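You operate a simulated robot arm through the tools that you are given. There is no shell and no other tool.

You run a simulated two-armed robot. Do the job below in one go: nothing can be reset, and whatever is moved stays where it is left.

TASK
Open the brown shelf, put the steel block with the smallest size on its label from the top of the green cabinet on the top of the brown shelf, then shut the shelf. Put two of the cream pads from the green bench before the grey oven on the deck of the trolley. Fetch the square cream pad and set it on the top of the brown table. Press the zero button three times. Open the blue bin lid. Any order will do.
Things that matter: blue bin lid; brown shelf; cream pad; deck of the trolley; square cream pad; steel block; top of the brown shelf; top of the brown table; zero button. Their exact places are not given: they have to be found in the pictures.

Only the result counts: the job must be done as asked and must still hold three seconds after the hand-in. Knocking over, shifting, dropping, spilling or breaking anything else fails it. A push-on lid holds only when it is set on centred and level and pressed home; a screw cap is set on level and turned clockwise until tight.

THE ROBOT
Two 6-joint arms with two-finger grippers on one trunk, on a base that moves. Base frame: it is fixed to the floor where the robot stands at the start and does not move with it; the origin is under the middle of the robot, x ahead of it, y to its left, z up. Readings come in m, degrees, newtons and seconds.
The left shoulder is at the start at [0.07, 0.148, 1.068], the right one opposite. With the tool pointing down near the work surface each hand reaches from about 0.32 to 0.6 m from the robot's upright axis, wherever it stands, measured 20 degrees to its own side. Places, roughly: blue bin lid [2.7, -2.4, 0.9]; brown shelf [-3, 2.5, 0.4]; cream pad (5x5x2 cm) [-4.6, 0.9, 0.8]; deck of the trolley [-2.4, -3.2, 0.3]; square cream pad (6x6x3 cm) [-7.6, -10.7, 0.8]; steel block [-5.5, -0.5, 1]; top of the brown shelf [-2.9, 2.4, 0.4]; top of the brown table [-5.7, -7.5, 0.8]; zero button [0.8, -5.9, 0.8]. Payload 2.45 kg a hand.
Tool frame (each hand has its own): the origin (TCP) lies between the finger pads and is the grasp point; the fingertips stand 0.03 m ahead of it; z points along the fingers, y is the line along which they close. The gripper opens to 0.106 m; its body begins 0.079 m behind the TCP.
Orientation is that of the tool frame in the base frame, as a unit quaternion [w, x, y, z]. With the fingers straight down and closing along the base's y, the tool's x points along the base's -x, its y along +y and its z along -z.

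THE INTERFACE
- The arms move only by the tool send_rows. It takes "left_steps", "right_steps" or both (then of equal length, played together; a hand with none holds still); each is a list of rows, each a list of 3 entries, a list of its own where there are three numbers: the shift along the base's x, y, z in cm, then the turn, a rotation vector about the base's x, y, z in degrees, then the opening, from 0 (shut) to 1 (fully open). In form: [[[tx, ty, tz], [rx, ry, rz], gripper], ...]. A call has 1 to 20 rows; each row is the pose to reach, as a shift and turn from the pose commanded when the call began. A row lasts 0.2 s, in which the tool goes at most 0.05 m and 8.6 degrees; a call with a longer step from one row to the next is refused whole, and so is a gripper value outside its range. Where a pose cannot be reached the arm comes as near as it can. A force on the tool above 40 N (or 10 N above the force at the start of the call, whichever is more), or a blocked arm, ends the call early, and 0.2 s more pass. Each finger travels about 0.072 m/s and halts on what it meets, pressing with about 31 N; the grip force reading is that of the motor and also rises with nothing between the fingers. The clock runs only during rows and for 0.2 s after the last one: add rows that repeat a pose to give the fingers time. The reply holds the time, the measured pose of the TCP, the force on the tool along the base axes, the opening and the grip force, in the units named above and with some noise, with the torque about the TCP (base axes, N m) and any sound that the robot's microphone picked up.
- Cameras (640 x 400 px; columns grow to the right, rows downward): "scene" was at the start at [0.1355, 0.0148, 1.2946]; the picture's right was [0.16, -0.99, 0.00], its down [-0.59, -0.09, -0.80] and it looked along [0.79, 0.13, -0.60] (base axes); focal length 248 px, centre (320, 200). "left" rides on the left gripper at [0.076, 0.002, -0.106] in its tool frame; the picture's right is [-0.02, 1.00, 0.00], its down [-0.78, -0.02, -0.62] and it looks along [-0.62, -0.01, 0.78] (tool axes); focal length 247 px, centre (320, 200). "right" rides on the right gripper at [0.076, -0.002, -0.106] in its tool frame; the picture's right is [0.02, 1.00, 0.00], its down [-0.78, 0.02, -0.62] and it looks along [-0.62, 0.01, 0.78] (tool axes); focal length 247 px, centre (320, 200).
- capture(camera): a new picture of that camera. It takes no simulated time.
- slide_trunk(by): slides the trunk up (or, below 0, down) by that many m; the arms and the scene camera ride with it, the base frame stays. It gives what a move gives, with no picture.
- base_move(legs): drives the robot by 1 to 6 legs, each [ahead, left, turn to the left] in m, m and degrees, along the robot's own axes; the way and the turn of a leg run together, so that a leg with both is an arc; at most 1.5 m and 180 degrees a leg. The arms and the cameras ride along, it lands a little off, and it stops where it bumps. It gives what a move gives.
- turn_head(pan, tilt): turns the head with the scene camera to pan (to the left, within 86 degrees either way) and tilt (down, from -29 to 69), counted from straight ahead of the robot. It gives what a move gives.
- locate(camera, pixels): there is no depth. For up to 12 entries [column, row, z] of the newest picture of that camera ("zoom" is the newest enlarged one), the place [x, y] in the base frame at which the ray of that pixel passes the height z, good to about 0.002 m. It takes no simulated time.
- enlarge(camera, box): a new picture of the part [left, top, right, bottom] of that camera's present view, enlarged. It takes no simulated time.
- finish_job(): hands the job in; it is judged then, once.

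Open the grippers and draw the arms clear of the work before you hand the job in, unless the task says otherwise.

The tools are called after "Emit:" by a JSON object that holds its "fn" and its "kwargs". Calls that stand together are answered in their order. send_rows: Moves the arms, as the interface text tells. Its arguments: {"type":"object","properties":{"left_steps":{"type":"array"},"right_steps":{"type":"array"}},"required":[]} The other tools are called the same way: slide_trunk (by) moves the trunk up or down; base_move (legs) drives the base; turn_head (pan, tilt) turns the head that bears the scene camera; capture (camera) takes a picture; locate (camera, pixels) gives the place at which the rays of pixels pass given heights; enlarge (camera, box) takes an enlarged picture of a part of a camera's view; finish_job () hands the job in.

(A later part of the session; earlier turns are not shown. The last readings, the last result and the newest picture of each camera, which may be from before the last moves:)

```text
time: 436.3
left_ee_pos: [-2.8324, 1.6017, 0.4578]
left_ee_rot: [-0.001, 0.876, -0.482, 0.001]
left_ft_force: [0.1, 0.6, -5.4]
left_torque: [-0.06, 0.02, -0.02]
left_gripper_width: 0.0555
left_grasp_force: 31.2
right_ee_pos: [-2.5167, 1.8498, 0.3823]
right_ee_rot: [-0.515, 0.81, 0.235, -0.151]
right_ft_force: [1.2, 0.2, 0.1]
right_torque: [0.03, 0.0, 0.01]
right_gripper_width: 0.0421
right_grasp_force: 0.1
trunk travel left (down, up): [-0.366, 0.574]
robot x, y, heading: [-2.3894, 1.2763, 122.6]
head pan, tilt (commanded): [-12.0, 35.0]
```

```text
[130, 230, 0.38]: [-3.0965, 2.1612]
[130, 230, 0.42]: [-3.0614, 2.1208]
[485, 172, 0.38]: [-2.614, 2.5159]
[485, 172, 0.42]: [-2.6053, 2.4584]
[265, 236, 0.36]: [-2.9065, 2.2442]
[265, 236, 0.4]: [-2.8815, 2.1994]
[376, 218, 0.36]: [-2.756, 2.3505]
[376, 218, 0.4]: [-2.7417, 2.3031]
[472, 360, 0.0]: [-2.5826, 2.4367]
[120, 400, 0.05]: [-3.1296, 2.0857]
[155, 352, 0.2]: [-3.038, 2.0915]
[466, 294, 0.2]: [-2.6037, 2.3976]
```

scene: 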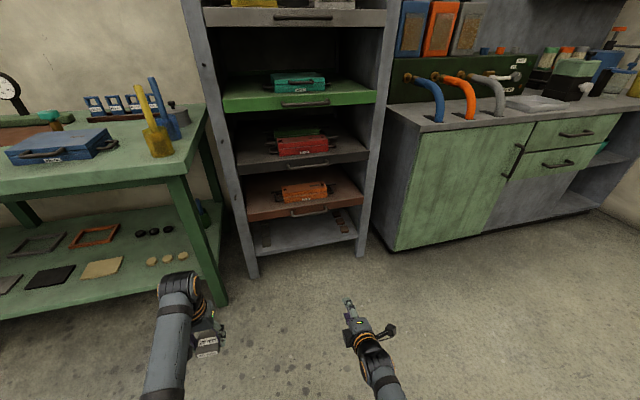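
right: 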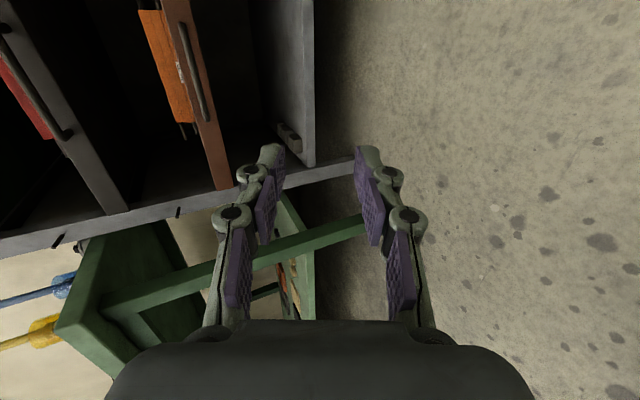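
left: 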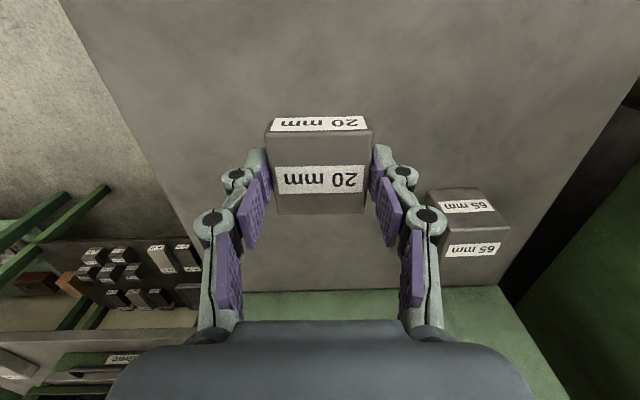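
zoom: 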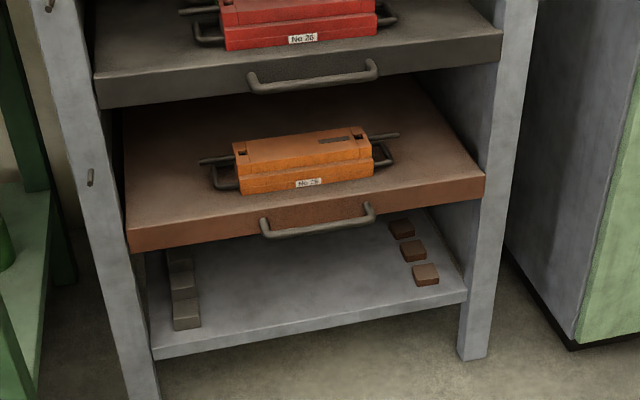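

Bar height ≈0.43, about 1.03 m ahead at l≈-0.16. I raise/extend the right hand, pull the left hand (with block) in, and then drive closer.

Emit:
{"fn": "send_rows", "kwargs": {"left_steps": [[[3.4, -2.3, 0], [0, 0, 0], 0.3], [[6.8, -4.6, 0], [0, 0, 0], 0.3], [[10.1, -6.9, 0], [0, 0, 0], 0.3], [[10.1, -6.9, 0], [0, 0, 0], 0.3]], "right_steps": [[[-2.6, 1.8, 3.3], [0, 0, 0], 0.4], [[-5.1, 3.7, 6.5], [0, 0, 0], 0.4], [[-7.7, 5.5, 9.8], [0, 0, 0], 0.4], [[-7.7, 5.5, 9.8], [0, 0, 0], 0.4]]}}

Emit:
{"fn": "base_move", "kwargs": {"legs": [[0.2, 0, 0]]}}

Emit:
{"fn": "capture", "kwargs": {"camera": "right"}}

Emit:
{"fn": "capture", "kwargs": {"camera": "scene"}}

```text
time: 437.5
left_ee_pos: [-2.7737, 1.5114, 0.4591]
left_ee_rot: [0.046, 0.874, -0.483, -0.032]
left_ft_force: [0.9, -0.3, -3.8]
left_torque: [-0.01, -0.02, 0.0]
left_gripper_width: 0.0557
left_grasp_force: 31.5
right_ee_pos: [-2.5929, 1.9053, 0.4815]
right_ee_rot: [-0.515, 0.81, 0.236, -0.152]
right_ft_force: [-1.1, -0.4, -0.5]
right_torque: [-0.01, -0.04, -0.03]
right_gripper_width: 0.0423
right_grasp_force: 0.0
trunk travel left (down, up): [-0.366, 0.574]
robot x, y, heading: [-2.3898, 1.2792, 122.8]
head pan, tilt (commanded): [-12.0, 35.0]
stopped in row 4 (left hand): the arm was blocked; the commanded pose is now the measured one
```

```text
time: 439.1
left_ee_pos: [-2.8807, 1.6796, 0.4589]
left_ee_rot: [0.046, 0.875, -0.482, -0.032]
left_ft_force: [0.2, 0.0, -5.1]
left_torque: [-0.01, -0.03, 0.02]
left_gripper_width: 0.0557
left_grasp_force: 31.5
right_ee_pos: [-2.702, 2.0724, 0.4791]
right_ee_rot: [-0.514, 0.81, 0.237, -0.152]
right_ft_force: [0.2, 0.5, 0.1]
right_torque: [0.03, 0.02, 0.03]
right_gripper_width: 0.0423
right_grasp_force: 0.3
trunk travel left (down, up): [-0.366, 0.574]
robot x, y, heading: [-2.4954, 1.4483, 122.6]
head pan, tilt (commanded): [-12.0, 35.0]
```

```text
taken
```

right: 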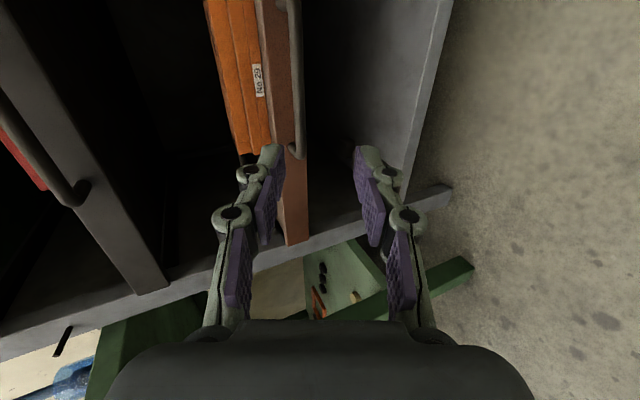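

```text
taken
```

scene: 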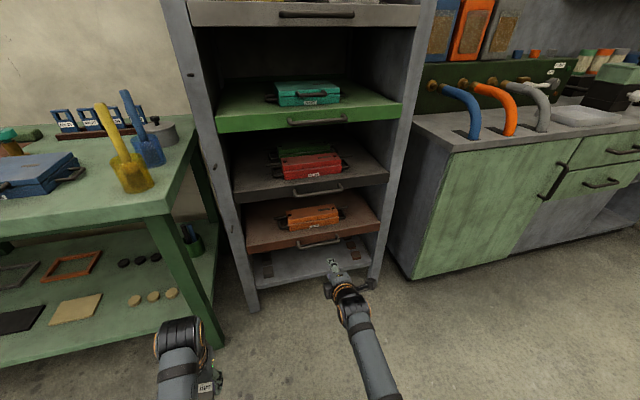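

Bar now estimated at f≈0.81, z≈0.43 (its left end at l≈-0.09). I draw the right hand back 5 cm and drive 0.135 m, leaving ~10 cm along the tool axis to the bar.

Emit:
{"fn": "send_rows", "kwargs": {"right_steps": [[[1.4, -2.1, -0.4], [0, 0, 0], 0.4], [[2.7, -4.2, -0.7], [0, 0, 0], 0.4]]}}

Emit:
{"fn": "base_move", "kwargs": {"legs": [[0.135, 0, 0]]}}

Emit:
{"fn": "capture", "kwargs": {"camera": "right"}}

Emit:
{"fn": "enlarge", "kwargs": {"camera": "scene", "box": [220, 170, 420, 330]}}

```text
time: 439.7
left_ee_pos: [-2.8804, 1.6777, 0.4581]
left_ee_rot: [0.047, 0.874, -0.482, -0.033]
left_ft_force: [-0.5, 0.1, -4.8]
left_torque: [0.0, -0.02, 0.0]
left_gripper_width: 0.0559
left_grasp_force: 30.8
right_ee_pos: [-2.6745, 2.0292, 0.4728]
right_ee_rot: [-0.515, 0.81, 0.237, -0.15]
right_ft_force: [-0.1, -0.1, 0.7]
right_torque: [0.03, 0.0, 0.03]
right_gripper_width: 0.0424
right_grasp_force: 0.1
trunk travel left (down, up): [-0.366, 0.574]
robot x, y, heading: [-2.494, 1.4446, 122.7]
head pan, tilt (commanded): [-12.0, 35.0]
```

```text
time: 441.0
left_ee_pos: [-2.9533, 1.7929, 0.4581]
left_ee_rot: [0.046, 0.875, -0.482, -0.032]
left_ft_force: [0.6, 0.6, -5.9]
left_torque: [0.02, 0.0, 0.01]
left_gripper_width: 0.0556
left_grasp_force: 30.7
right_ee_pos: [-2.7475, 2.1433, 0.4731]
right_ee_rot: [-0.514, 0.81, 0.237, -0.152]
right_ft_force: [-0.4, 0.8, -0.1]
right_torque: [0.03, 0.0, 0.01]
right_gripper_width: 0.0426
right_grasp_force: 0.0
trunk travel left (down, up): [-0.366, 0.574]
robot x, y, heading: [-2.5672, 1.5613, 122.7]
head pan, tilt (commanded): [-12.0, 35.0]
```

```text
taken
```

right: 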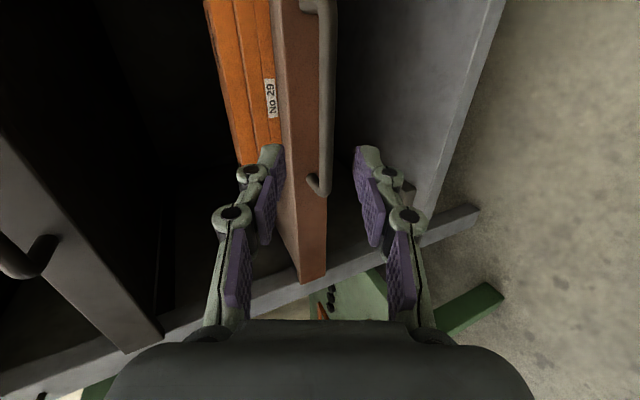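

```text
2.50 times, centred on (320, 250) of scene
```

zoom: 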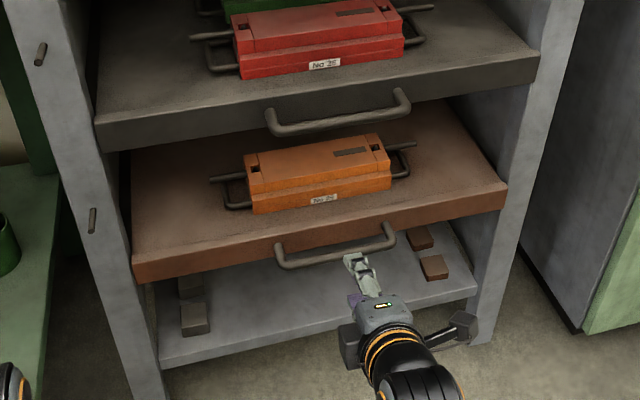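

The bar lies on the tool's centre line about 9 cm ahead. I advance 6.5 cm along the tool axis and check.

Emit:
{"fn": "send_rows", "kwargs": {"right_steps": [[[-1.1, 1.65, -0.9], [0, 0, 0], 0.4], [[-2.1, 3.3, -1.85], [0, 0, 0], 0.4], [[-3.18, 4.96, -2.75], [0, 0, 0], 0.4], [[-3.18, 4.96, -2.75], [0, 0, 0], 0.4]]}}

Emit:
{"fn": "capture", "kwargs": {"camera": "right"}}

```text
time: 442.0
left_ee_pos: [-2.9523, 1.7916, 0.4584]
left_ee_rot: [0.046, 0.875, -0.481, -0.033]
left_ft_force: [0.1, -0.6, -4.8]
left_torque: [0.01, 0.0, 0.0]
left_gripper_width: 0.0556
left_grasp_force: 31.0
right_ee_pos: [-2.7793, 2.1936, 0.4464]
right_ee_rot: [-0.514, 0.81, 0.238, -0.152]
right_ft_force: [-0.3, -1.2, 0.9]
right_torque: [-0.01, -0.01, -0.03]
right_gripper_width: 0.0422
right_grasp_force: 0.0
trunk travel left (down, up): [-0.366, 0.574]
robot x, y, heading: [-2.5677, 1.557, 122.6]
head pan, tilt (commanded): [-12.0, 35.0]
```

```text
taken
```

right: 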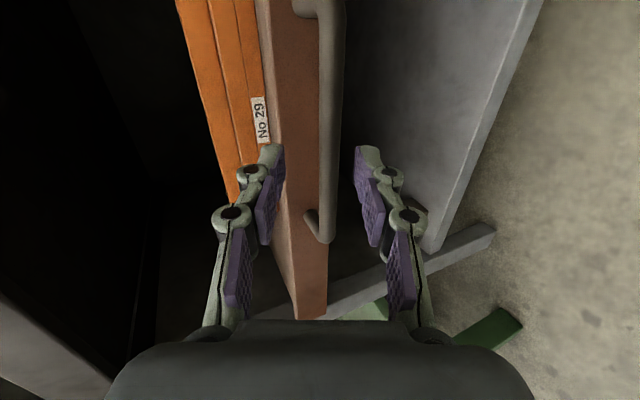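

Bar centred; I advance another 1.2 cm and check.

Emit:
{"fn": "send_rows", "kwargs": {"right_steps": [[[-0.3, 0.46, -0.25], [0, 0, 0], 0.4], [[-0.59, 0.92, -0.51], [0, 0, 0], 0.4], [[-0.59, 0.92, -0.51], [0, 0, 0], 0.4]]}}

Emit:
{"fn": "capture", "kwargs": {"camera": "right"}}

Emit:
{"fn": "enlarge", "kwargs": {"camera": "scene", "box": [270, 210, 370, 290]}}

```text
time: 442.8
left_ee_pos: [-2.9527, 1.7918, 0.46]
left_ee_rot: [0.047, 0.875, -0.481, -0.032]
left_ft_force: [-0.5, -0.4, -4.3]
left_torque: [0.0, -0.02, 0.03]
left_gripper_width: 0.0557
left_grasp_force: 30.8
right_ee_pos: [-2.7852, 2.2025, 0.4411]
right_ee_rot: [-0.515, 0.809, 0.237, -0.152]
right_ft_force: [0.4, 0.6, 0.7]
right_torque: [0.0, 0.01, 0.02]
right_gripper_width: 0.0423
right_grasp_force: 0.1
trunk travel left (down, up): [-0.366, 0.574]
robot x, y, heading: [-2.5686, 1.5614, 122.8]
head pan, tilt (commanded): [-12.0, 35.0]
```

```text
taken
```

right: 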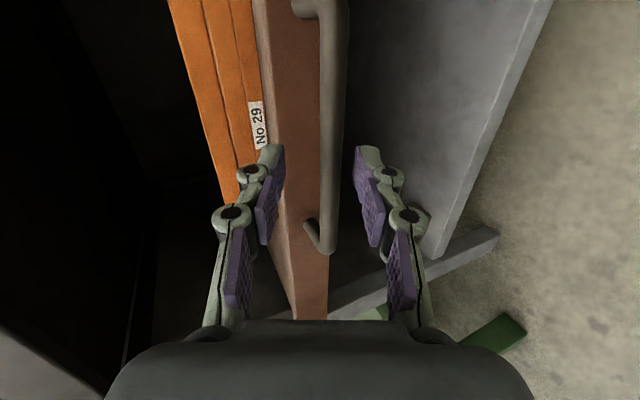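

```text
5.00 times, centred on (320, 250) of scene
```

zoom: 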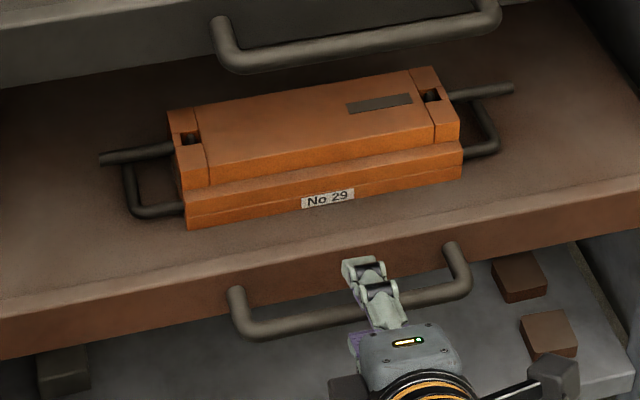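

The upper finger has passed over the bar. I close the fingers on it.

Emit:
{"fn": "send_rows", "kwargs": {"right_steps": [[[0, 0, 0], [0, 0, 0], 0.25], [[0, 0, 0], [0, 0, 0], 0.12], [[0, 0, 0], [0, 0, 0], 0.05], [[0, 0, 0], [0, 0, 0], 0.05]]}}

Emit:
{"fn": "capture", "kwargs": {"camera": "right"}}

```text
time: 443.8
left_ee_pos: [-2.9531, 1.7926, 0.4583]
left_ee_rot: [0.047, 0.875, -0.481, -0.032]
left_ft_force: [-0.3, -0.5, -4.4]
left_torque: [-0.02, -0.03, 0.02]
left_gripper_width: 0.0554
left_grasp_force: 30.9
right_ee_pos: [-2.784, 2.2008, 0.4377]
right_ee_rot: [-0.511, 0.812, 0.238, -0.151]
right_ft_force: [7.4, -14.4, -14.0]
right_torque: [-0.45, -0.45, 0.22]
right_gripper_width: 0.0183
right_grasp_force: 10.1
trunk travel left (down, up): [-0.366, 0.574]
robot x, y, heading: [-2.5695, 1.5585, 122.5]
head pan, tilt (commanded): [-12.0, 35.0]
```

```text
taken
```

right: 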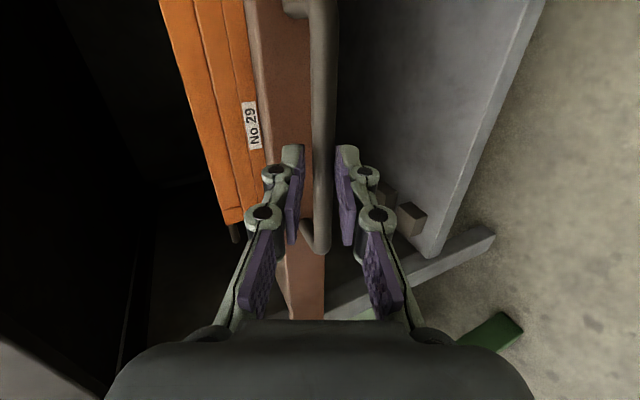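

The fingers are closing on the bar (18 mm). I give them a bit more time.

Emit:
{"fn": "send_rows", "kwargs": {"right_steps": [[[0, 0, 0], [0, 0, 0], 0.05], [[0, 0, 0], [0, 0, 0], 0.05], [[0, 0, 0], [0, 0, 0], 0.05]]}}

Emit:
{"fn": "enlarge", "kwargs": {"camera": "right", "box": [220, 60, 420, 260]}}

```text
time: 444.6
left_ee_pos: [-2.9538, 1.7914, 0.4579]
left_ee_rot: [0.048, 0.875, -0.481, -0.032]
left_ft_force: [0.2, -0.6, -4.3]
left_torque: [-0.01, -0.03, -0.02]
left_gripper_width: 0.0556
left_grasp_force: 30.5
right_ee_pos: [-2.7835, 2.2007, 0.4375]
right_ee_rot: [-0.512, 0.811, 0.238, -0.152]
right_ft_force: [8.0, -15.1, -16.7]
right_torque: [-0.5, -0.48, 0.22]
right_gripper_width: 0.0197
right_grasp_force: 11.0
trunk travel left (down, up): [-0.366, 0.574]
robot x, y, heading: [-2.5659, 1.5588, 122.3]
head pan, tilt (commanded): [-12.0, 35.0]
```

```text
2.00 times, centred on (320, 160) of right
```

zoom: 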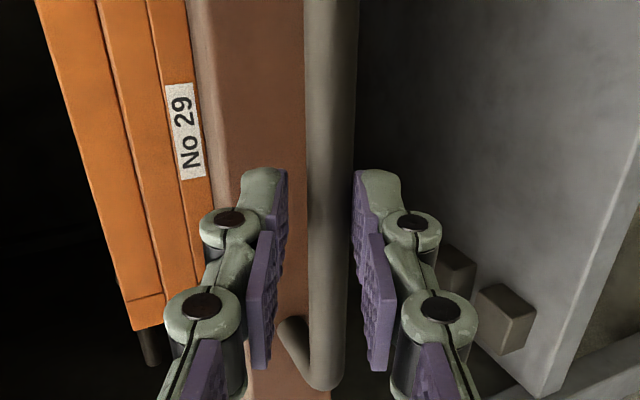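

The upper fingertip seems to press on the shelf's front face, stopping the grip. I back off 0.8 cm along the tool axis and let the fingers close.

Emit:
{"fn": "send_rows", "kwargs": {"right_steps": [[[0.4, -0.6, 0.33], [0, 0, 0], 0.2], [[0.4, -0.6, 0.33], [0, 0, 0], 0.05], [[0.4, -0.6, 0.33], [0, 0, 0], 0.05], [[0.4, -0.6, 0.33], [0, 0, 0], 0.05]]}}

Emit:
{"fn": "enlarge", "kwargs": {"camera": "right", "box": [220, 60, 420, 260]}}

```text
time: 445.6
left_ee_pos: [-2.9526, 1.7918, 0.4584]
left_ee_rot: [0.047, 0.875, -0.481, -0.033]
left_ft_force: [0.4, 0.2, -4.1]
left_torque: [-0.02, 0.01, -0.01]
left_gripper_width: 0.0558
left_grasp_force: 30.6
right_ee_pos: [-2.7809, 2.1955, 0.4442]
right_ee_rot: [-0.516, 0.809, 0.237, -0.152]
right_ft_force: [0.4, 0.0, 0.2]
right_torque: [0.0, -0.02, -0.01]
right_gripper_width: 0.0052
right_grasp_force: 0.1
trunk travel left (down, up): [-0.366, 0.574]
robot x, y, heading: [-2.5707, 1.561, 122.5]
head pan, tilt (commanded): [-12.0, 35.0]
```

```text
2.00 times, centred on (320, 160) of right
```

zoom: 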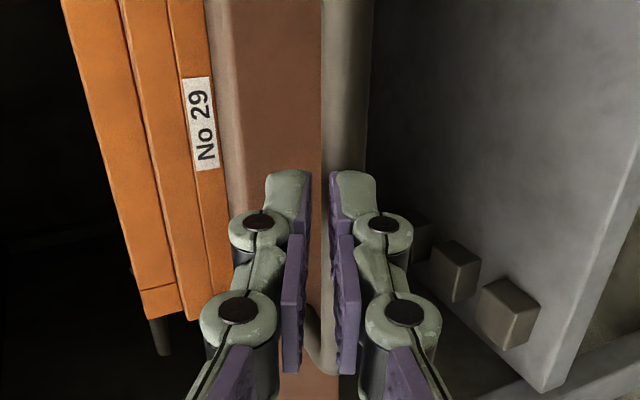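

The fingers closed short of the bar (bar is ~4.6 cm ahead and slightly low). I open, shift 0.8 cm down in the tool frame and advance 2.8 cm.

Emit:
{"fn": "send_rows", "kwargs": {"right_steps": [[[0, 0, 0], [0, 0, 0], 0.25], [[0.17, -0.27, -0.69], [0, 0, 0], 0.4], [[0.17, -0.27, -0.69], [0, 0, 0], 0.4], [[-0.32, 0.49, -1.11], [0, 0, 0], 0.4], [[-0.81, 1.25, -1.54], [0, 0, 0], 0.4], [[-1.19, 1.87, -1.87], [0, 0, 0], 0.4], [[-1.19, 1.87, -1.87], [0, 0, 0], 0.4]]}}

Emit:
{"fn": "enlarge", "kwargs": {"camera": "right", "box": [220, 60, 420, 260]}}

Emit:
{"fn": "enlarge", "kwargs": {"camera": "scene", "box": [270, 210, 370, 290]}}

```text
time: 447.2
left_ee_pos: [-2.9534, 1.7922, 0.4589]
left_ee_rot: [0.046, 0.875, -0.482, -0.033]
left_ft_force: [0.1, -0.6, -5.3]
left_torque: [0.02, -0.03, 0.02]
left_gripper_width: 0.0555
left_grasp_force: 30.6
right_ee_pos: [-2.793, 2.2154, 0.4265]
right_ee_rot: [-0.515, 0.81, 0.237, -0.151]
right_ft_force: [-0.5, -0.3, -0.1]
right_torque: [-0.01, 0.01, 0.03]
right_gripper_width: 0.0422
right_grasp_force: 0.0
trunk travel left (down, up): [-0.366, 0.574]
robot x, y, heading: [-2.5712, 1.5614, 122.7]
head pan, tilt (commanded): [-12.0, 35.0]
```

```text
2.00 times, centred on (320, 160) of right
```

zoom: 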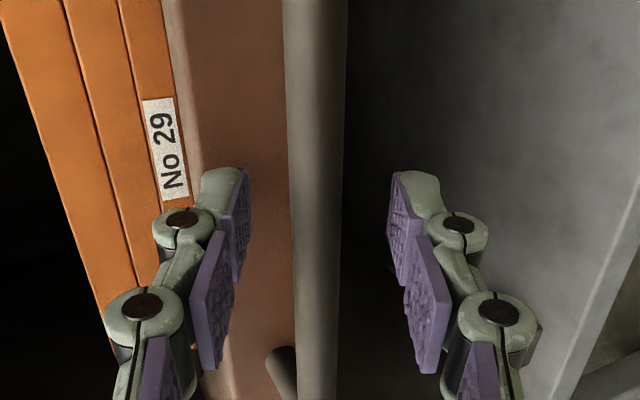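

```text
5.00 times, centred on (320, 250) of scene
```

zoom: 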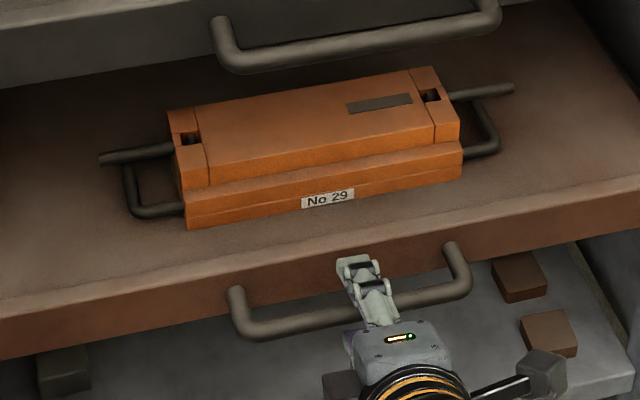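

The bar is now centred between the fingers with no contact force. I close on it.

Emit:
{"fn": "send_rows", "kwargs": {"right_steps": [[[0, 0, 0], [0, 0, 0], 0.28], [[0, 0, 0], [0, 0, 0], 0.18], [[0, 0, 0], [0, 0, 0], 0.08], [[0, 0, 0], [0, 0, 0], 0.08], [[0, 0, 0], [0, 0, 0], 0.08]]}}

Emit:
{"fn": "enlarge", "kwargs": {"camera": "right", "box": [220, 60, 420, 260]}}

```text
time: 448.4
left_ee_pos: [-2.954, 1.7923, 0.4594]
left_ee_rot: [0.046, 0.875, -0.481, -0.033]
left_ft_force: [-0.2, 0.3, -4.4]
left_torque: [-0.01, -0.05, -0.03]
left_gripper_width: 0.0557
left_grasp_force: 31.1
right_ee_pos: [-2.7936, 2.2147, 0.427]
right_ee_rot: [-0.516, 0.809, 0.238, -0.151]
right_ft_force: [-1.1, 2.7, 3.9]
right_torque: [0.52, -0.66, 0.37]
right_gripper_width: 0.0125
right_grasp_force: 39.6
trunk travel left (down, up): [-0.366, 0.574]
robot x, y, heading: [-2.5706, 1.5613, 122.4]
head pan, tilt (commanded): [-12.0, 35.0]
```

```text
2.00 times, centred on (320, 160) of right
```

zoom: 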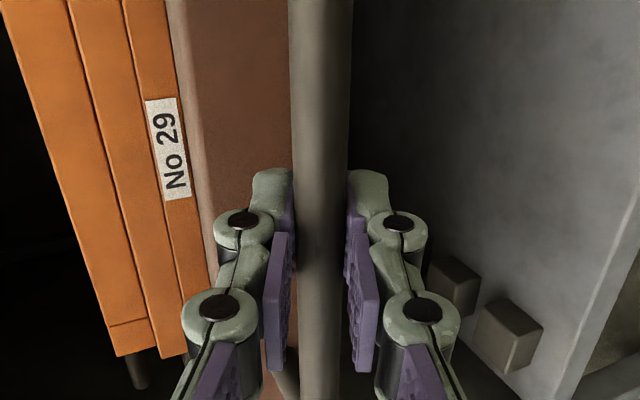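

Bar gripped (12.5 mm, 40 N). I pull the shelf out by driving back 0.12 m.

Emit:
{"fn": "base_move", "kwargs": {"legs": [[-0.12, 0, 0]]}}

Emit:
{"fn": "capture", "kwargs": {"camera": "scene"}}

```text
time: 449.6
left_ee_pos: [-2.8868, 1.6906, 0.4601]
left_ee_rot: [0.046, 0.874, -0.483, -0.032]
left_ft_force: [0.5, 0.4, -5.8]
left_torque: [0.0, -0.01, -0.01]
left_gripper_width: 0.0558
left_grasp_force: 31.0
right_ee_pos: [-2.7259, 2.114, 0.4264]
right_ee_rot: [-0.515, 0.81, 0.236, -0.151]
right_ft_force: [20.3, 14.8, 6.2]
right_torque: [0.55, -0.67, 0.16]
right_gripper_width: 0.0129
right_grasp_force: 39.8
trunk travel left (down, up): [-0.366, 0.574]
robot x, y, heading: [-2.5013, 1.4602, 122.4]
head pan, tilt (commanded): [-12.0, 35.0]
```

```text
taken
```

scene: 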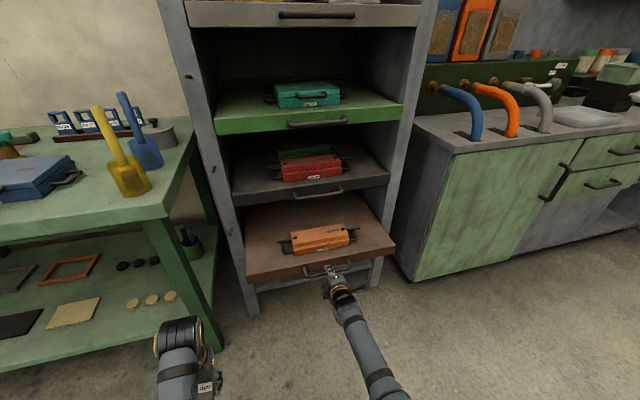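

The shelf slides out; a 25 N sideways load shows a slight misalignment, so I shift the right hand 0.5 cm with the force, then pull another 0.13 m.

Emit:
{"fn": "send_rows", "kwargs": {"right_steps": [[[0.3, 0.2, 0], [0, 0, 0], 0.08], [[0.6, 0.38, 0], [0, 0, 0], 0.08]]}}

Emit:
{"fn": "base_move", "kwargs": {"legs": [[-0.13, -0.005, 0]]}}

Emit:
{"fn": "capture", "kwargs": {"camera": "scene"}}

```text
time: 450.2
left_ee_pos: [-2.8895, 1.689, 0.4575]
left_ee_rot: [0.047, 0.874, -0.483, -0.031]
left_ft_force: [-0.2, -0.1, -3.9]
left_torque: [0.0, -0.01, -0.01]
left_gripper_width: 0.0554
left_grasp_force: 30.9
right_ee_pos: [-2.7233, 2.1163, 0.4256]
right_ee_rot: [-0.515, 0.81, 0.237, -0.151]
right_ft_force: [-22.3, -14.8, 0.0]
right_torque: [0.38, -0.54, 0.62]
right_gripper_width: 0.0133
right_grasp_force: 39.7
trunk travel left (down, up): [-0.366, 0.574]
robot x, y, heading: [-2.503, 1.4576, 122.6]
head pan, tilt (commanded): [-12.0, 35.0]
```

```text
time: 451.5
left_ee_pos: [-2.8147, 1.5833, 0.4582]
left_ee_rot: [0.046, 0.874, -0.483, -0.033]
left_ft_force: [0.2, 0.5, -4.7]
left_torque: [0.07, 0.0, 0.01]
left_gripper_width: 0.0558
left_grasp_force: 31.3
right_ee_pos: [-2.6463, 2.0115, 0.4268]
right_ee_rot: [-0.515, 0.81, 0.237, -0.15]
right_ft_force: [-18.2, -13.9, -1.0]
right_torque: [0.4, -0.5, 0.56]
right_gripper_width: 0.0125
right_grasp_force: 39.7
trunk travel left (down, up): [-0.366, 0.574]
robot x, y, heading: [-2.4265, 1.3514, 122.5]
head pan, tilt (commanded): [-12.0, 35.0]
```

```text
taken
```

scene: 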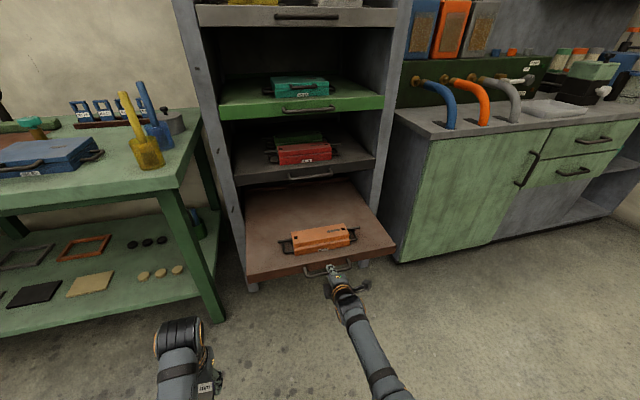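

The shelf is open about 0.25 m. I release the handle, back the right hand off along its axis and raise it clear.

Emit:
{"fn": "send_rows", "kwargs": {"right_steps": [[[0, 0, 0], [0, 0, 0], 0.25], [[0, 0, 0], [0, 0, 0], 0.45], [[0, 0, 0], [0, 0, 0], 0.45], [[1.5, -2.3, 1.3], [0, 0, 0], 0.45], [[3.0, -4.6, 2.6], [0, 0, 0], 0.45], [[4.4, -6.9, 3.9], [0, 0, 0], 0.45], [[5, -7.8, 8], [0, 0, 0], 0.3], [[5.5, -8.6, 12.5], [0, 0, 0], 0.2], [[6, -9.4, 17], [0, 0, 0], 0.1], [[6.5, -10.2, 20], [0, 0, 0], 0]]}}

Emit:
{"fn": "capture", "kwargs": {"camera": "scene"}}

```text
time: 453.9
left_ee_pos: [-2.812, 1.5839, 0.4578]
left_ee_rot: [0.047, 0.874, -0.483, -0.033]
left_ft_force: [0.4, 0.5, -5.7]
left_torque: [-0.02, 0.03, -0.02]
left_gripper_width: 0.0558
left_grasp_force: 31.5
right_ee_pos: [-2.5584, 1.925, 0.6237]
right_ee_rot: [-0.531, 0.793, 0.283, -0.097]
right_ft_force: [-0.2, 0.9, -0.8]
right_torque: [-0.03, -0.01, 0.0]
right_gripper_width: 0.0
right_grasp_force: 28.3
trunk travel left (down, up): [-0.366, 0.574]
robot x, y, heading: [-2.4305, 1.3504, 122.2]
head pan, tilt (commanded): [-12.0, 35.0]
stopped in row 10 (right hand): the arm was blocked; the commanded pose is now the measured one
```

```text
taken
```

scene: 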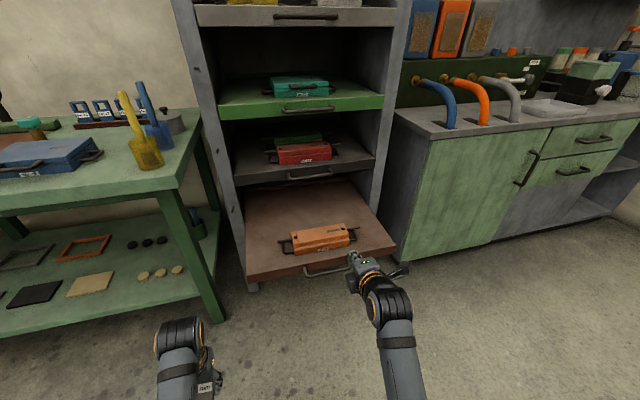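

The shelf stays open. I enlarge the open shelf to measure the free strip left of the orange box.

Emit:
{"fn": "enlarge", "kwargs": {"camera": "scene", "box": [230, 170, 410, 300]}}

Emit:
{"fn": "locate", "kwargs": {"camera": "zoom", "pixels": [[62, 372, 0.44], [585, 252, 0.44], [178, 252, 0.45], [178, 265, 0.44], [438, 235, 0.45], [115, 330, 0.44], [55, 375, 0.42], [130, 85, 0.44], [395, 55, 0.44], [245, 285, 0.44]]}}

```text
3.08 times, centred on (320, 235) of scene
```

zoom: 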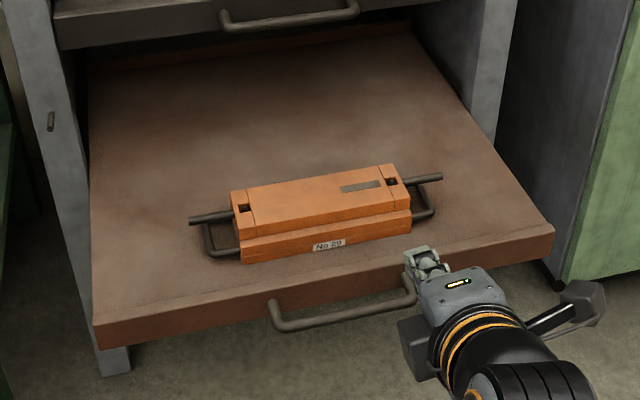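

```text
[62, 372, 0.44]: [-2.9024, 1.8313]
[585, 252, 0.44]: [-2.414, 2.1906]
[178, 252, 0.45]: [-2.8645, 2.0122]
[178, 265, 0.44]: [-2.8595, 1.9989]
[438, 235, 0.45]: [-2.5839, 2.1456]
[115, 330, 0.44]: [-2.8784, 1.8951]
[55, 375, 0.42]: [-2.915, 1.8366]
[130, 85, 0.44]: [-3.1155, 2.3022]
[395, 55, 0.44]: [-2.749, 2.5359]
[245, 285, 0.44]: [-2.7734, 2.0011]
```

I locate the actual corners: front-left (93,322), front-right (552,228), box's left handle (192,245), and candidate spot (140,265).

Emit:
{"fn": "locate", "kwargs": {"camera": "zoom", "pixels": [[93, 322, 0.44], [552, 228, 0.44], [205, 258, 0.44], [192, 222, 0.47], [140, 265, 0.44], [145, 225, 0.44], [88, 160, 0.44], [245, 262, 0.44], [93, 322, 0.42], [552, 228, 0.42]]}}

```text
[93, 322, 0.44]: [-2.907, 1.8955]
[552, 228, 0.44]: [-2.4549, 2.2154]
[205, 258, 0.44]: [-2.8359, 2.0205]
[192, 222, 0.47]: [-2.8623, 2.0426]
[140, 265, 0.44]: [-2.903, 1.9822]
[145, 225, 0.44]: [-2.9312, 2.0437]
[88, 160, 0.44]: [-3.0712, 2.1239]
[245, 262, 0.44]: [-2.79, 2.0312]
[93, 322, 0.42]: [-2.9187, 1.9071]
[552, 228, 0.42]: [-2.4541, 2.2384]
```

Spot chosen at about (-2.909,1.995) (u -1.37, v -3.25). I raise the trunk 8 cm so the block clears the shelf, then drive forward 0.23 and right 0.08.

Emit:
{"fn": "slide_trunk", "kwargs": {"by": 0.08}}

Emit:
{"fn": "base_move", "kwargs": {"legs": [[0.23, -0.08, 0]]}}

Emit:
{"fn": "turn_head", "kwargs": {"pan": 5, "tilt": 45}}

Emit:
{"fn": "capture", "kwargs": {"camera": "scene"}}

Emit:
{"fn": "capture", "kwargs": {"camera": "left"}}

```text
time: 455.0
left_ee_pos: [-2.8136, 1.585, 0.5383]
left_ee_rot: [0.047, 0.874, -0.483, -0.031]
left_ft_force: [-0.6, 0.5, -5.4]
left_torque: [-0.04, -0.06, 0.01]
left_gripper_width: 0.0557
left_grasp_force: 30.7
right_ee_pos: [-2.5586, 1.9253, 0.7049]
right_ee_rot: [-0.532, 0.793, 0.282, -0.097]
right_ft_force: [0.1, 0.2, 0.2]
right_torque: [0.01, 0.01, 0.01]
right_gripper_width: 0.0
right_grasp_force: 29.2
trunk travel left (down, up): [-0.446, 0.494]
robot x, y, heading: [-2.4288, 1.3533, 122.6]
head pan, tilt (commanded): [-12.0, 35.0]
```

```text
time: 456.8
left_ee_pos: [-2.8704, 1.8229, 0.5384]
left_ee_rot: [0.046, 0.874, -0.482, -0.031]
left_ft_force: [0.2, 0.4, -4.6]
left_torque: [0.02, -0.01, -0.01]
left_gripper_width: 0.0554
left_grasp_force: 30.5
right_ee_pos: [-2.6155, 2.164, 0.7034]
right_ee_rot: [-0.531, 0.793, 0.282, -0.097]
right_ft_force: [0.3, -0.3, -0.6]
right_torque: [0.0, -0.02, -0.01]
right_gripper_width: 0.0
right_grasp_force: 28.2
trunk travel left (down, up): [-0.446, 0.494]
robot x, y, heading: [-2.4862, 1.5892, 122.6]
head pan, tilt (commanded): [-12.0, 35.0]
```

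```text
time: 457.6
left_ee_pos: [-2.8716, 1.8234, 0.5374]
left_ee_rot: [0.047, 0.874, -0.483, -0.031]
left_ft_force: [-0.2, 0.6, -5.5]
left_torque: [0.01, -0.01, 0.0]
left_gripper_width: 0.0556
left_grasp_force: 31.1
right_ee_pos: [-2.6147, 2.164, 0.7051]
right_ee_rot: [-0.531, 0.793, 0.283, -0.097]
right_ft_force: [-0.6, 0.5, -0.6]
right_torque: [-0.01, 0.0, 0.02]
right_gripper_width: 0.0
right_grasp_force: 28.9
trunk travel left (down, up): [-0.446, 0.494]
robot x, y, heading: [-2.4826, 1.5922, 122.5]
head pan, tilt (commanded): [5.0, 45.0]
```

```text
taken
```

scene: 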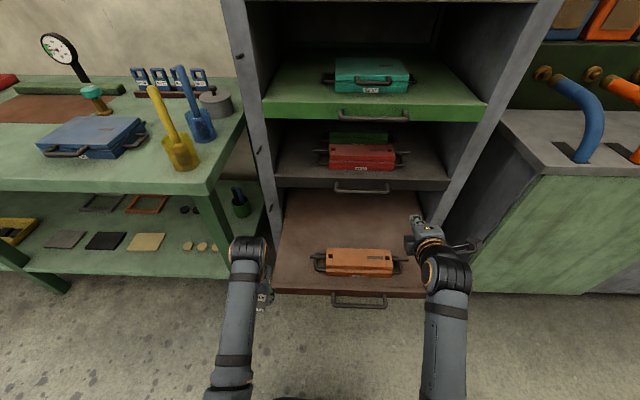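

```text
taken
```

left: 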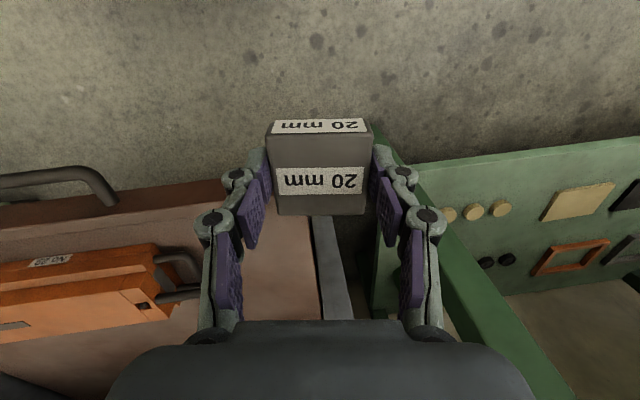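

I level the left tool (6° tilt) and move it over the chosen spot at the same height.

Emit:
{"fn": "send_rows", "kwargs": {"left_steps": [[[-0.9, 4.2, 0], [0.8, -1.5, 0.1], 0.3], [[-1.8, 8.5, 0], [1.5, -2.9, 0.2], 0.3], [[-2.8, 12.8, 0], [2.3, -4.3, 0.2], 0.3], [[-3.7, 17.1, 0], [3, -5.7, 0.3], 0.3], [[-3.7, 17.1, 0], [3, -5.7, 0.3], 0.3]]}}

Emit:
{"fn": "capture", "kwargs": {"camera": "left"}}

Emit:
{"fn": "capture", "kwargs": {"camera": "scene"}}

```text
time: 458.8
left_ee_pos: [-2.9073, 1.9943, 0.539]
left_ee_rot: [0.0, 0.877, -0.481, -0.002]
left_ft_force: [1.0, 0.9, -5.4]
left_torque: [0.01, 0.01, 0.01]
left_gripper_width: 0.0556
left_grasp_force: 30.8
right_ee_pos: [-2.6158, 2.1637, 0.7057]
right_ee_rot: [-0.532, 0.792, 0.282, -0.096]
right_ft_force: [0.8, 0.8, 0.5]
right_torque: [0.0, -0.02, -0.01]
right_gripper_width: 0.0001
right_grasp_force: 28.9
trunk travel left (down, up): [-0.446, 0.494]
robot x, y, heading: [-2.4851, 1.5931, 122.4]
head pan, tilt (commanded): [5.0, 45.0]
```

```text
taken
```

left: 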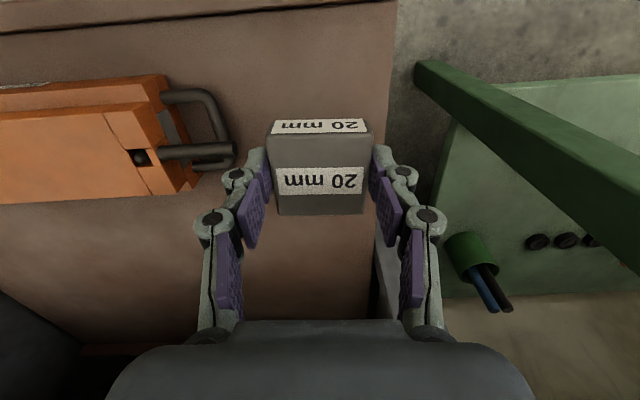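

```text
taken
```

scene: 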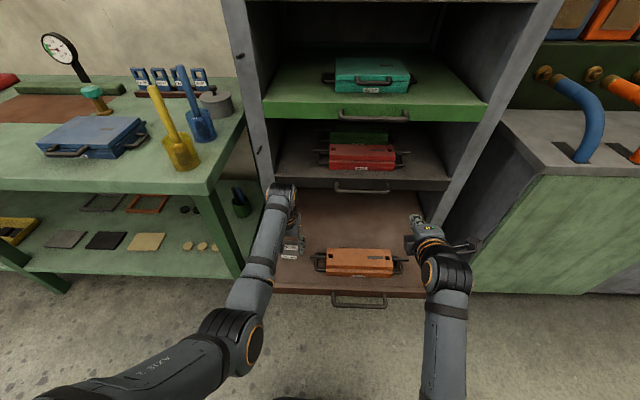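

The block is over the left strip; the box handle tip is about 6.5 cm to the right. I shift 1.2 cm further left and lower to z≈0.50.

Emit:
{"fn": "send_rows", "kwargs": {"left_steps": [[[-1, -0.65, -1], [0, 0, 0], 0.3], [[-1, -0.65, -2.5], [0, 0, 0], 0.3], [[-1, -0.65, -4], [0, 0, 0], 0.3], [[-1, -0.65, -4], [0, 0, 0], 0.3]]}}

Emit:
{"fn": "capture", "kwargs": {"camera": "left"}}

```text
time: 459.8
left_ee_pos: [-2.917, 1.9872, 0.4992]
left_ee_rot: [0.001, 0.877, -0.481, -0.002]
left_ft_force: [0.1, 0.6, -4.5]
left_torque: [-0.01, -0.03, 0.0]
left_gripper_width: 0.0555
left_grasp_force: 30.7
right_ee_pos: [-2.6157, 2.1629, 0.7041]
right_ee_rot: [-0.532, 0.792, 0.282, -0.097]
right_ft_force: [-0.1, 0.1, -0.1]
right_torque: [0.05, 0.04, 0.02]
right_gripper_width: 0.0
right_grasp_force: 28.8
trunk travel left (down, up): [-0.446, 0.494]
robot x, y, heading: [-2.4869, 1.5883, 122.5]
head pan, tilt (commanded): [5.0, 45.0]
```

```text
taken
```

left: 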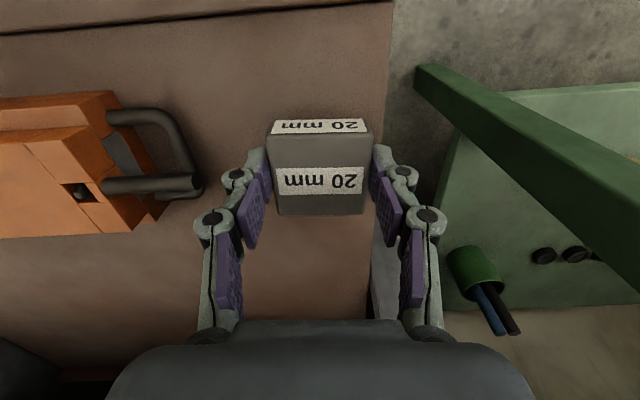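

Good clearances (2 cm each side). I lower further in small steps to feel the shelf.

Emit:
{"fn": "send_rows", "kwargs": {"left_steps": [[[0, 0, -0.5], [0, 0, 0], 0.3], [[0, 0, -1], [0, 0, 0], 0.3], [[0, 0, -1.4], [0, 0, 0], 0.3]]}}

```text
time: 460.6
left_ee_pos: [-2.9176, 1.988, 0.4846]
left_ee_rot: [0.001, 0.877, -0.481, -0.002]
left_ft_force: [0.4, -0.1, -5.3]
left_torque: [-0.01, -0.02, 0.02]
left_gripper_width: 0.0554
left_grasp_force: 31.5
right_ee_pos: [-2.6155, 2.1629, 0.7039]
right_ee_rot: [-0.532, 0.792, 0.282, -0.097]
right_ft_force: [0.1, -0.9, 0.6]
right_torque: [0.0, -0.05, -0.02]
right_gripper_width: 0.0
right_grasp_force: 28.7
trunk travel left (down, up): [-0.446, 0.494]
robot x, y, heading: [-2.485, 1.5878, 122.6]
head pan, tilt (commanded): [5.0, 45.0]
```

Still hanging (-5.3 N). Further 3 mm steps.

Emit:
{"fn": "send_rows", "kwargs": {"left_steps": [[[0, 0, -0.3], [0, 0, 0], 0.3], [[0, 0, -0.6], [0, 0, 0], 0.3], [[0, 0, -0.6], [0, 0, 0], 0.3]]}}

```text
time: 461.4
left_ee_pos: [-2.9172, 1.9874, 0.4783]
left_ee_rot: [0.0, 0.877, -0.481, -0.001]
left_ft_force: [0.4, 0.1, -5.1]
left_torque: [0.01, 0.02, 0.01]
left_gripper_width: 0.0556
left_grasp_force: 31.1
right_ee_pos: [-2.6138, 2.1642, 0.7053]
right_ee_rot: [-0.531, 0.793, 0.282, -0.097]
right_ft_force: [1.0, -0.2, -0.4]
right_torque: [-0.03, 0.02, 0.0]
right_gripper_width: 0.0
right_grasp_force: 27.9
trunk travel left (down, up): [-0.446, 0.494]
robot x, y, heading: [-2.4897, 1.5901, 122.5]
head pan, tilt (commanded): [5.0, 45.0]
```

Not touching yet; two more 3 mm steps.

Emit:
{"fn": "send_rows", "kwargs": {"left_steps": [[[0, 0, -0.3], [0, 0, 0], 0.3], [[0, 0, -0.6], [0, 0, 0], 0.3], [[0, 0, -0.6], [0, 0, 0], 0.3]]}}

```text
time: 462.2
left_ee_pos: [-2.9176, 1.9864, 0.4727]
left_ee_rot: [0.001, 0.877, -0.481, -0.001]
left_ft_force: [-1.2, -0.6, -4.8]
left_torque: [-0.01, 0.0, -0.02]
left_gripper_width: 0.0556
left_grasp_force: 30.6
right_ee_pos: [-2.6159, 2.1633, 0.7043]
right_ee_rot: [-0.531, 0.793, 0.283, -0.097]
right_ft_force: [-0.6, 0.3, -0.6]
right_torque: [0.0, -0.04, 0.03]
right_gripper_width: 0.0001
right_grasp_force: 29.1
trunk travel left (down, up): [-0.446, 0.494]
robot x, y, heading: [-2.4824, 1.5894, 122.4]
head pan, tilt (commanded): [5.0, 45.0]
```

Continue down in 3 mm steps.

Emit:
{"fn": "send_rows", "kwargs": {"left_steps": [[[0, 0, -0.3], [0, 0, 0], 0.3], [[0, 0, -0.6], [0, 0, 0], 0.3], [[0, 0, -0.9], [0, 0, 0], 0.3], [[0, 0, -0.9], [0, 0, 0], 0.3]]}}

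```text
time: 463.2
left_ee_pos: [-2.9176, 1.9882, 0.468]
left_ee_rot: [-0.002, 0.877, -0.481, -0.006]
left_ft_force: [-2.4, 1.2, 25.7]
left_torque: [0.16, 0.04, 0.04]
left_gripper_width: 0.0556
left_grasp_force: 30.9
right_ee_pos: [-2.6138, 2.1617, 0.707]
right_ee_rot: [-0.533, 0.792, 0.282, -0.097]
right_ft_force: [0.7, 0.6, -0.1]
right_torque: [0.0, 0.01, 0.03]
right_gripper_width: 0.0
right_grasp_force: 27.8
trunk travel left (down, up): [-0.446, 0.494]
robot x, y, heading: [-2.4835, 1.5902, 122.7]
head pan, tilt (commanded): [5.0, 45.0]
```

Contact (+26 N). I relieve 3 mm, open the fingers, and rise.

Emit:
{"fn": "send_rows", "kwargs": {"left_steps": [[[0, 0, 0.35], [0, 0, 0], 0.3], [[0, 0, 0.35], [0, 0, 0], 0.6], [[0, 0, 0.4], [0, 0, 0], 0.72], [[0, 0, 0.4], [0, 0, 0], 0.72], [[0, 0, 2], [0, 0, 0], 0.72], [[0, 0, 5], [0, 0, 0], 0.72], [[0, 0, 8], [0, 0, 0], 0.72]]}}

Emit:
{"fn": "capture", "kwargs": {"camera": "left"}}

```text
time: 464.8
left_ee_pos: [-2.9178, 1.9875, 0.5442]
left_ee_rot: [0.0, 0.876, -0.482, -0.002]
left_ft_force: [0.8, 1.2, 0.7]
left_torque: [0.02, 0.0, 0.01]
left_gripper_width: 0.0765
left_grasp_force: 0.1
right_ee_pos: [-2.615, 2.1646, 0.7056]
right_ee_rot: [-0.533, 0.792, 0.282, -0.098]
right_ft_force: [-0.7, 0.3, 0.1]
right_torque: [-0.01, 0.0, -0.01]
right_gripper_width: 0.0001
right_grasp_force: 28.7
trunk travel left (down, up): [-0.446, 0.494]
robot x, y, heading: [-2.4908, 1.5886, 122.1]
head pan, tilt (commanded): [5.0, 45.0]
```

```text
taken
```

left: 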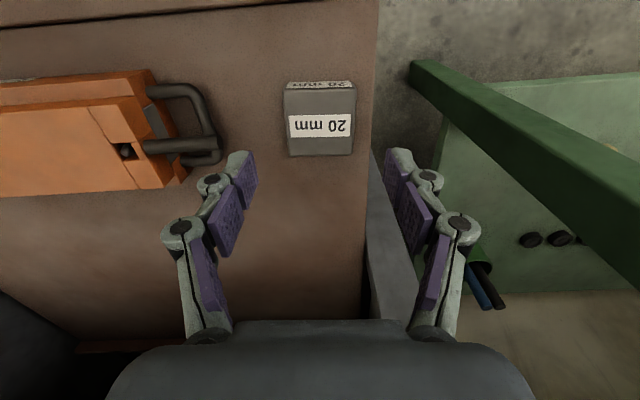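

The 20 mm block stands flat on the brown shelf. I back the base off 0.3 m, lower the trunk, retract the left hand and lower the closed right fist to the shelf-front height.

Emit:
{"fn": "base_move", "kwargs": {"legs": [[-0.3, 0, 0]]}}

Emit:
{"fn": "slide_trunk", "kwargs": {"by": -0.08}}

Emit:
{"fn": "send_rows", "kwargs": {"left_steps": [[[1.8, -2.8, 0], [0, 0, 0], 0.4], [[3.6, -5.6, 0], [0, 0, 0], 0.2], [[5.4, -8.4, 0], [0, 0, 0], 0.1], [[7.2, -11.2, 0], [0, 0, 0], 0.1], [[7.2, -11.2, 0], [0, 0, 0], 0.1]], "right_steps": [[[-0.3, 0.5, -4], [0, 0, 0], 0], [[-0.6, 1, -8], [0, 0, 0], 0], [[-0.9, 1.5, -12], [0, 0, 0], 0], [[-1.2, 2, -16], [0, 0, 0], 0], [[-1.5, 2.4, -19.5], [0, 0, 0], 0]]}}

Emit:
{"fn": "turn_head", "kwargs": {"pan": -10, "tilt": 38}}

Emit:
{"fn": "capture", "kwargs": {"camera": "scene"}}

Emit:
{"fn": "capture", "kwargs": {"camera": "right"}}

```text
time: 466.9
left_ee_pos: [-2.7551, 1.7335, 0.5447]
left_ee_rot: [0.0, 0.876, -0.482, -0.001]
left_ft_force: [1.1, -0.1, 0.0]
left_torque: [-0.01, 0.01, 0.02]
left_gripper_width: 0.0762
left_grasp_force: 0.1
right_ee_pos: [-2.4516, 1.9102, 0.7048]
right_ee_rot: [-0.532, 0.793, 0.282, -0.097]
right_ft_force: [-0.3, 0.9, -0.5]
right_torque: [-0.03, 0.0, -0.01]
right_gripper_width: 0.0002
right_grasp_force: 28.7
trunk travel left (down, up): [-0.446, 0.494]
robot x, y, heading: [-2.3221, 1.3355, 122.5]
head pan, tilt (commanded): [5.0, 45.0]
```

```text
time: 468.0
left_ee_pos: [-2.7544, 1.7338, 0.4644]
left_ee_rot: [-0.001, 0.876, -0.482, -0.002]
left_ft_force: [-0.3, 0.0, 0.6]
left_torque: [-0.01, -0.02, -0.01]
left_gripper_width: 0.0763
left_grasp_force: 0.2
right_ee_pos: [-2.452, 1.911, 0.6254]
right_ee_rot: [-0.532, 0.792, 0.283, -0.097]
right_ft_force: [0.2, 0.0, 0.6]
right_torque: [0.0, 0.0, 0.01]
right_gripper_width: 0.0
right_grasp_force: 28.2
trunk travel left (down, up): [-0.366, 0.574]
robot x, y, heading: [-2.3226, 1.337, 122.3]
head pan, tilt (commanded): [5.0, 45.0]
```

```text
time: 469.4
left_ee_pos: [-2.7163, 1.6075, 0.4648]
left_ee_rot: [0.031, 0.876, -0.48, -0.025]
left_ft_force: [-0.5, -0.2, 0.4]
left_torque: [-0.02, 0.01, -0.01]
left_gripper_width: 0.0108
left_grasp_force: 0.0
right_ee_pos: [-2.4675, 1.9342, 0.4287]
right_ee_rot: [-0.531, 0.793, 0.281, -0.097]
right_ft_force: [-0.5, -0.8, 0.3]
right_torque: [-0.02, 0.01, 0.0]
right_gripper_width: 0.0
right_grasp_force: 28.7
trunk travel left (down, up): [-0.366, 0.574]
robot x, y, heading: [-2.3231, 1.335, 122.5]
head pan, tilt (commanded): [5.0, 45.0]
stopped in row 5 (left hand): the arm was blocked; the commanded pose is now the measured one
```

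```text
time: 470.2
left_ee_pos: [-2.7152, 1.6089, 0.4654]
left_ee_rot: [0.031, 0.877, -0.479, -0.026]
left_ft_force: [0.2, -0.1, -0.6]
left_torque: [-0.02, 0.04, 0.01]
left_gripper_width: 0.0105
left_grasp_force: 0.0
right_ee_pos: [-2.4682, 1.9334, 0.4298]
right_ee_rot: [-0.532, 0.792, 0.282, -0.097]
right_ft_force: [0.1, 0.1, 0.4]
right_torque: [0.02, 0.01, -0.01]
right_gripper_width: 0.0
right_grasp_force: 28.3
trunk travel left (down, up): [-0.366, 0.574]
robot x, y, heading: [-2.3284, 1.3342, 122.4]
head pan, tilt (commanded): [-10.0, 38.0]
```

```text
taken
```

scene: 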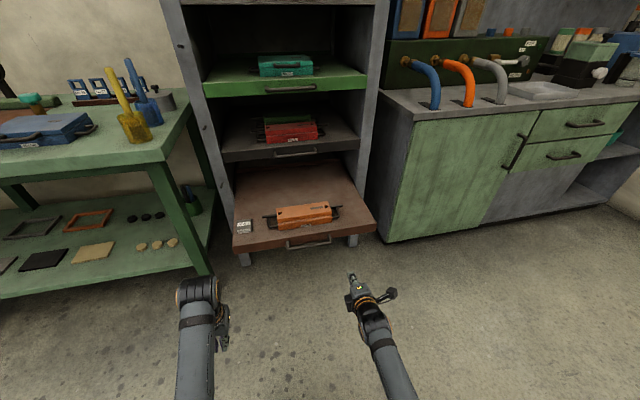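

```text
taken
```

right: 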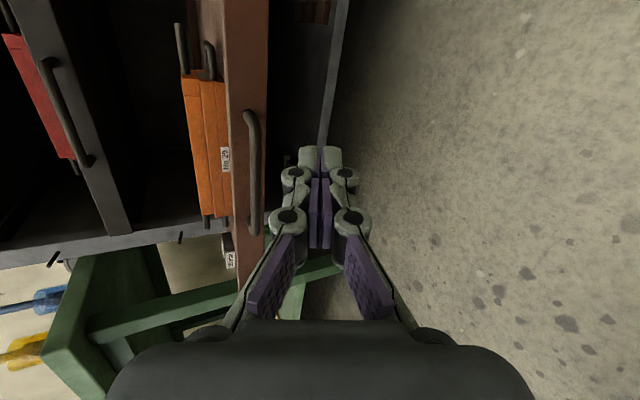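

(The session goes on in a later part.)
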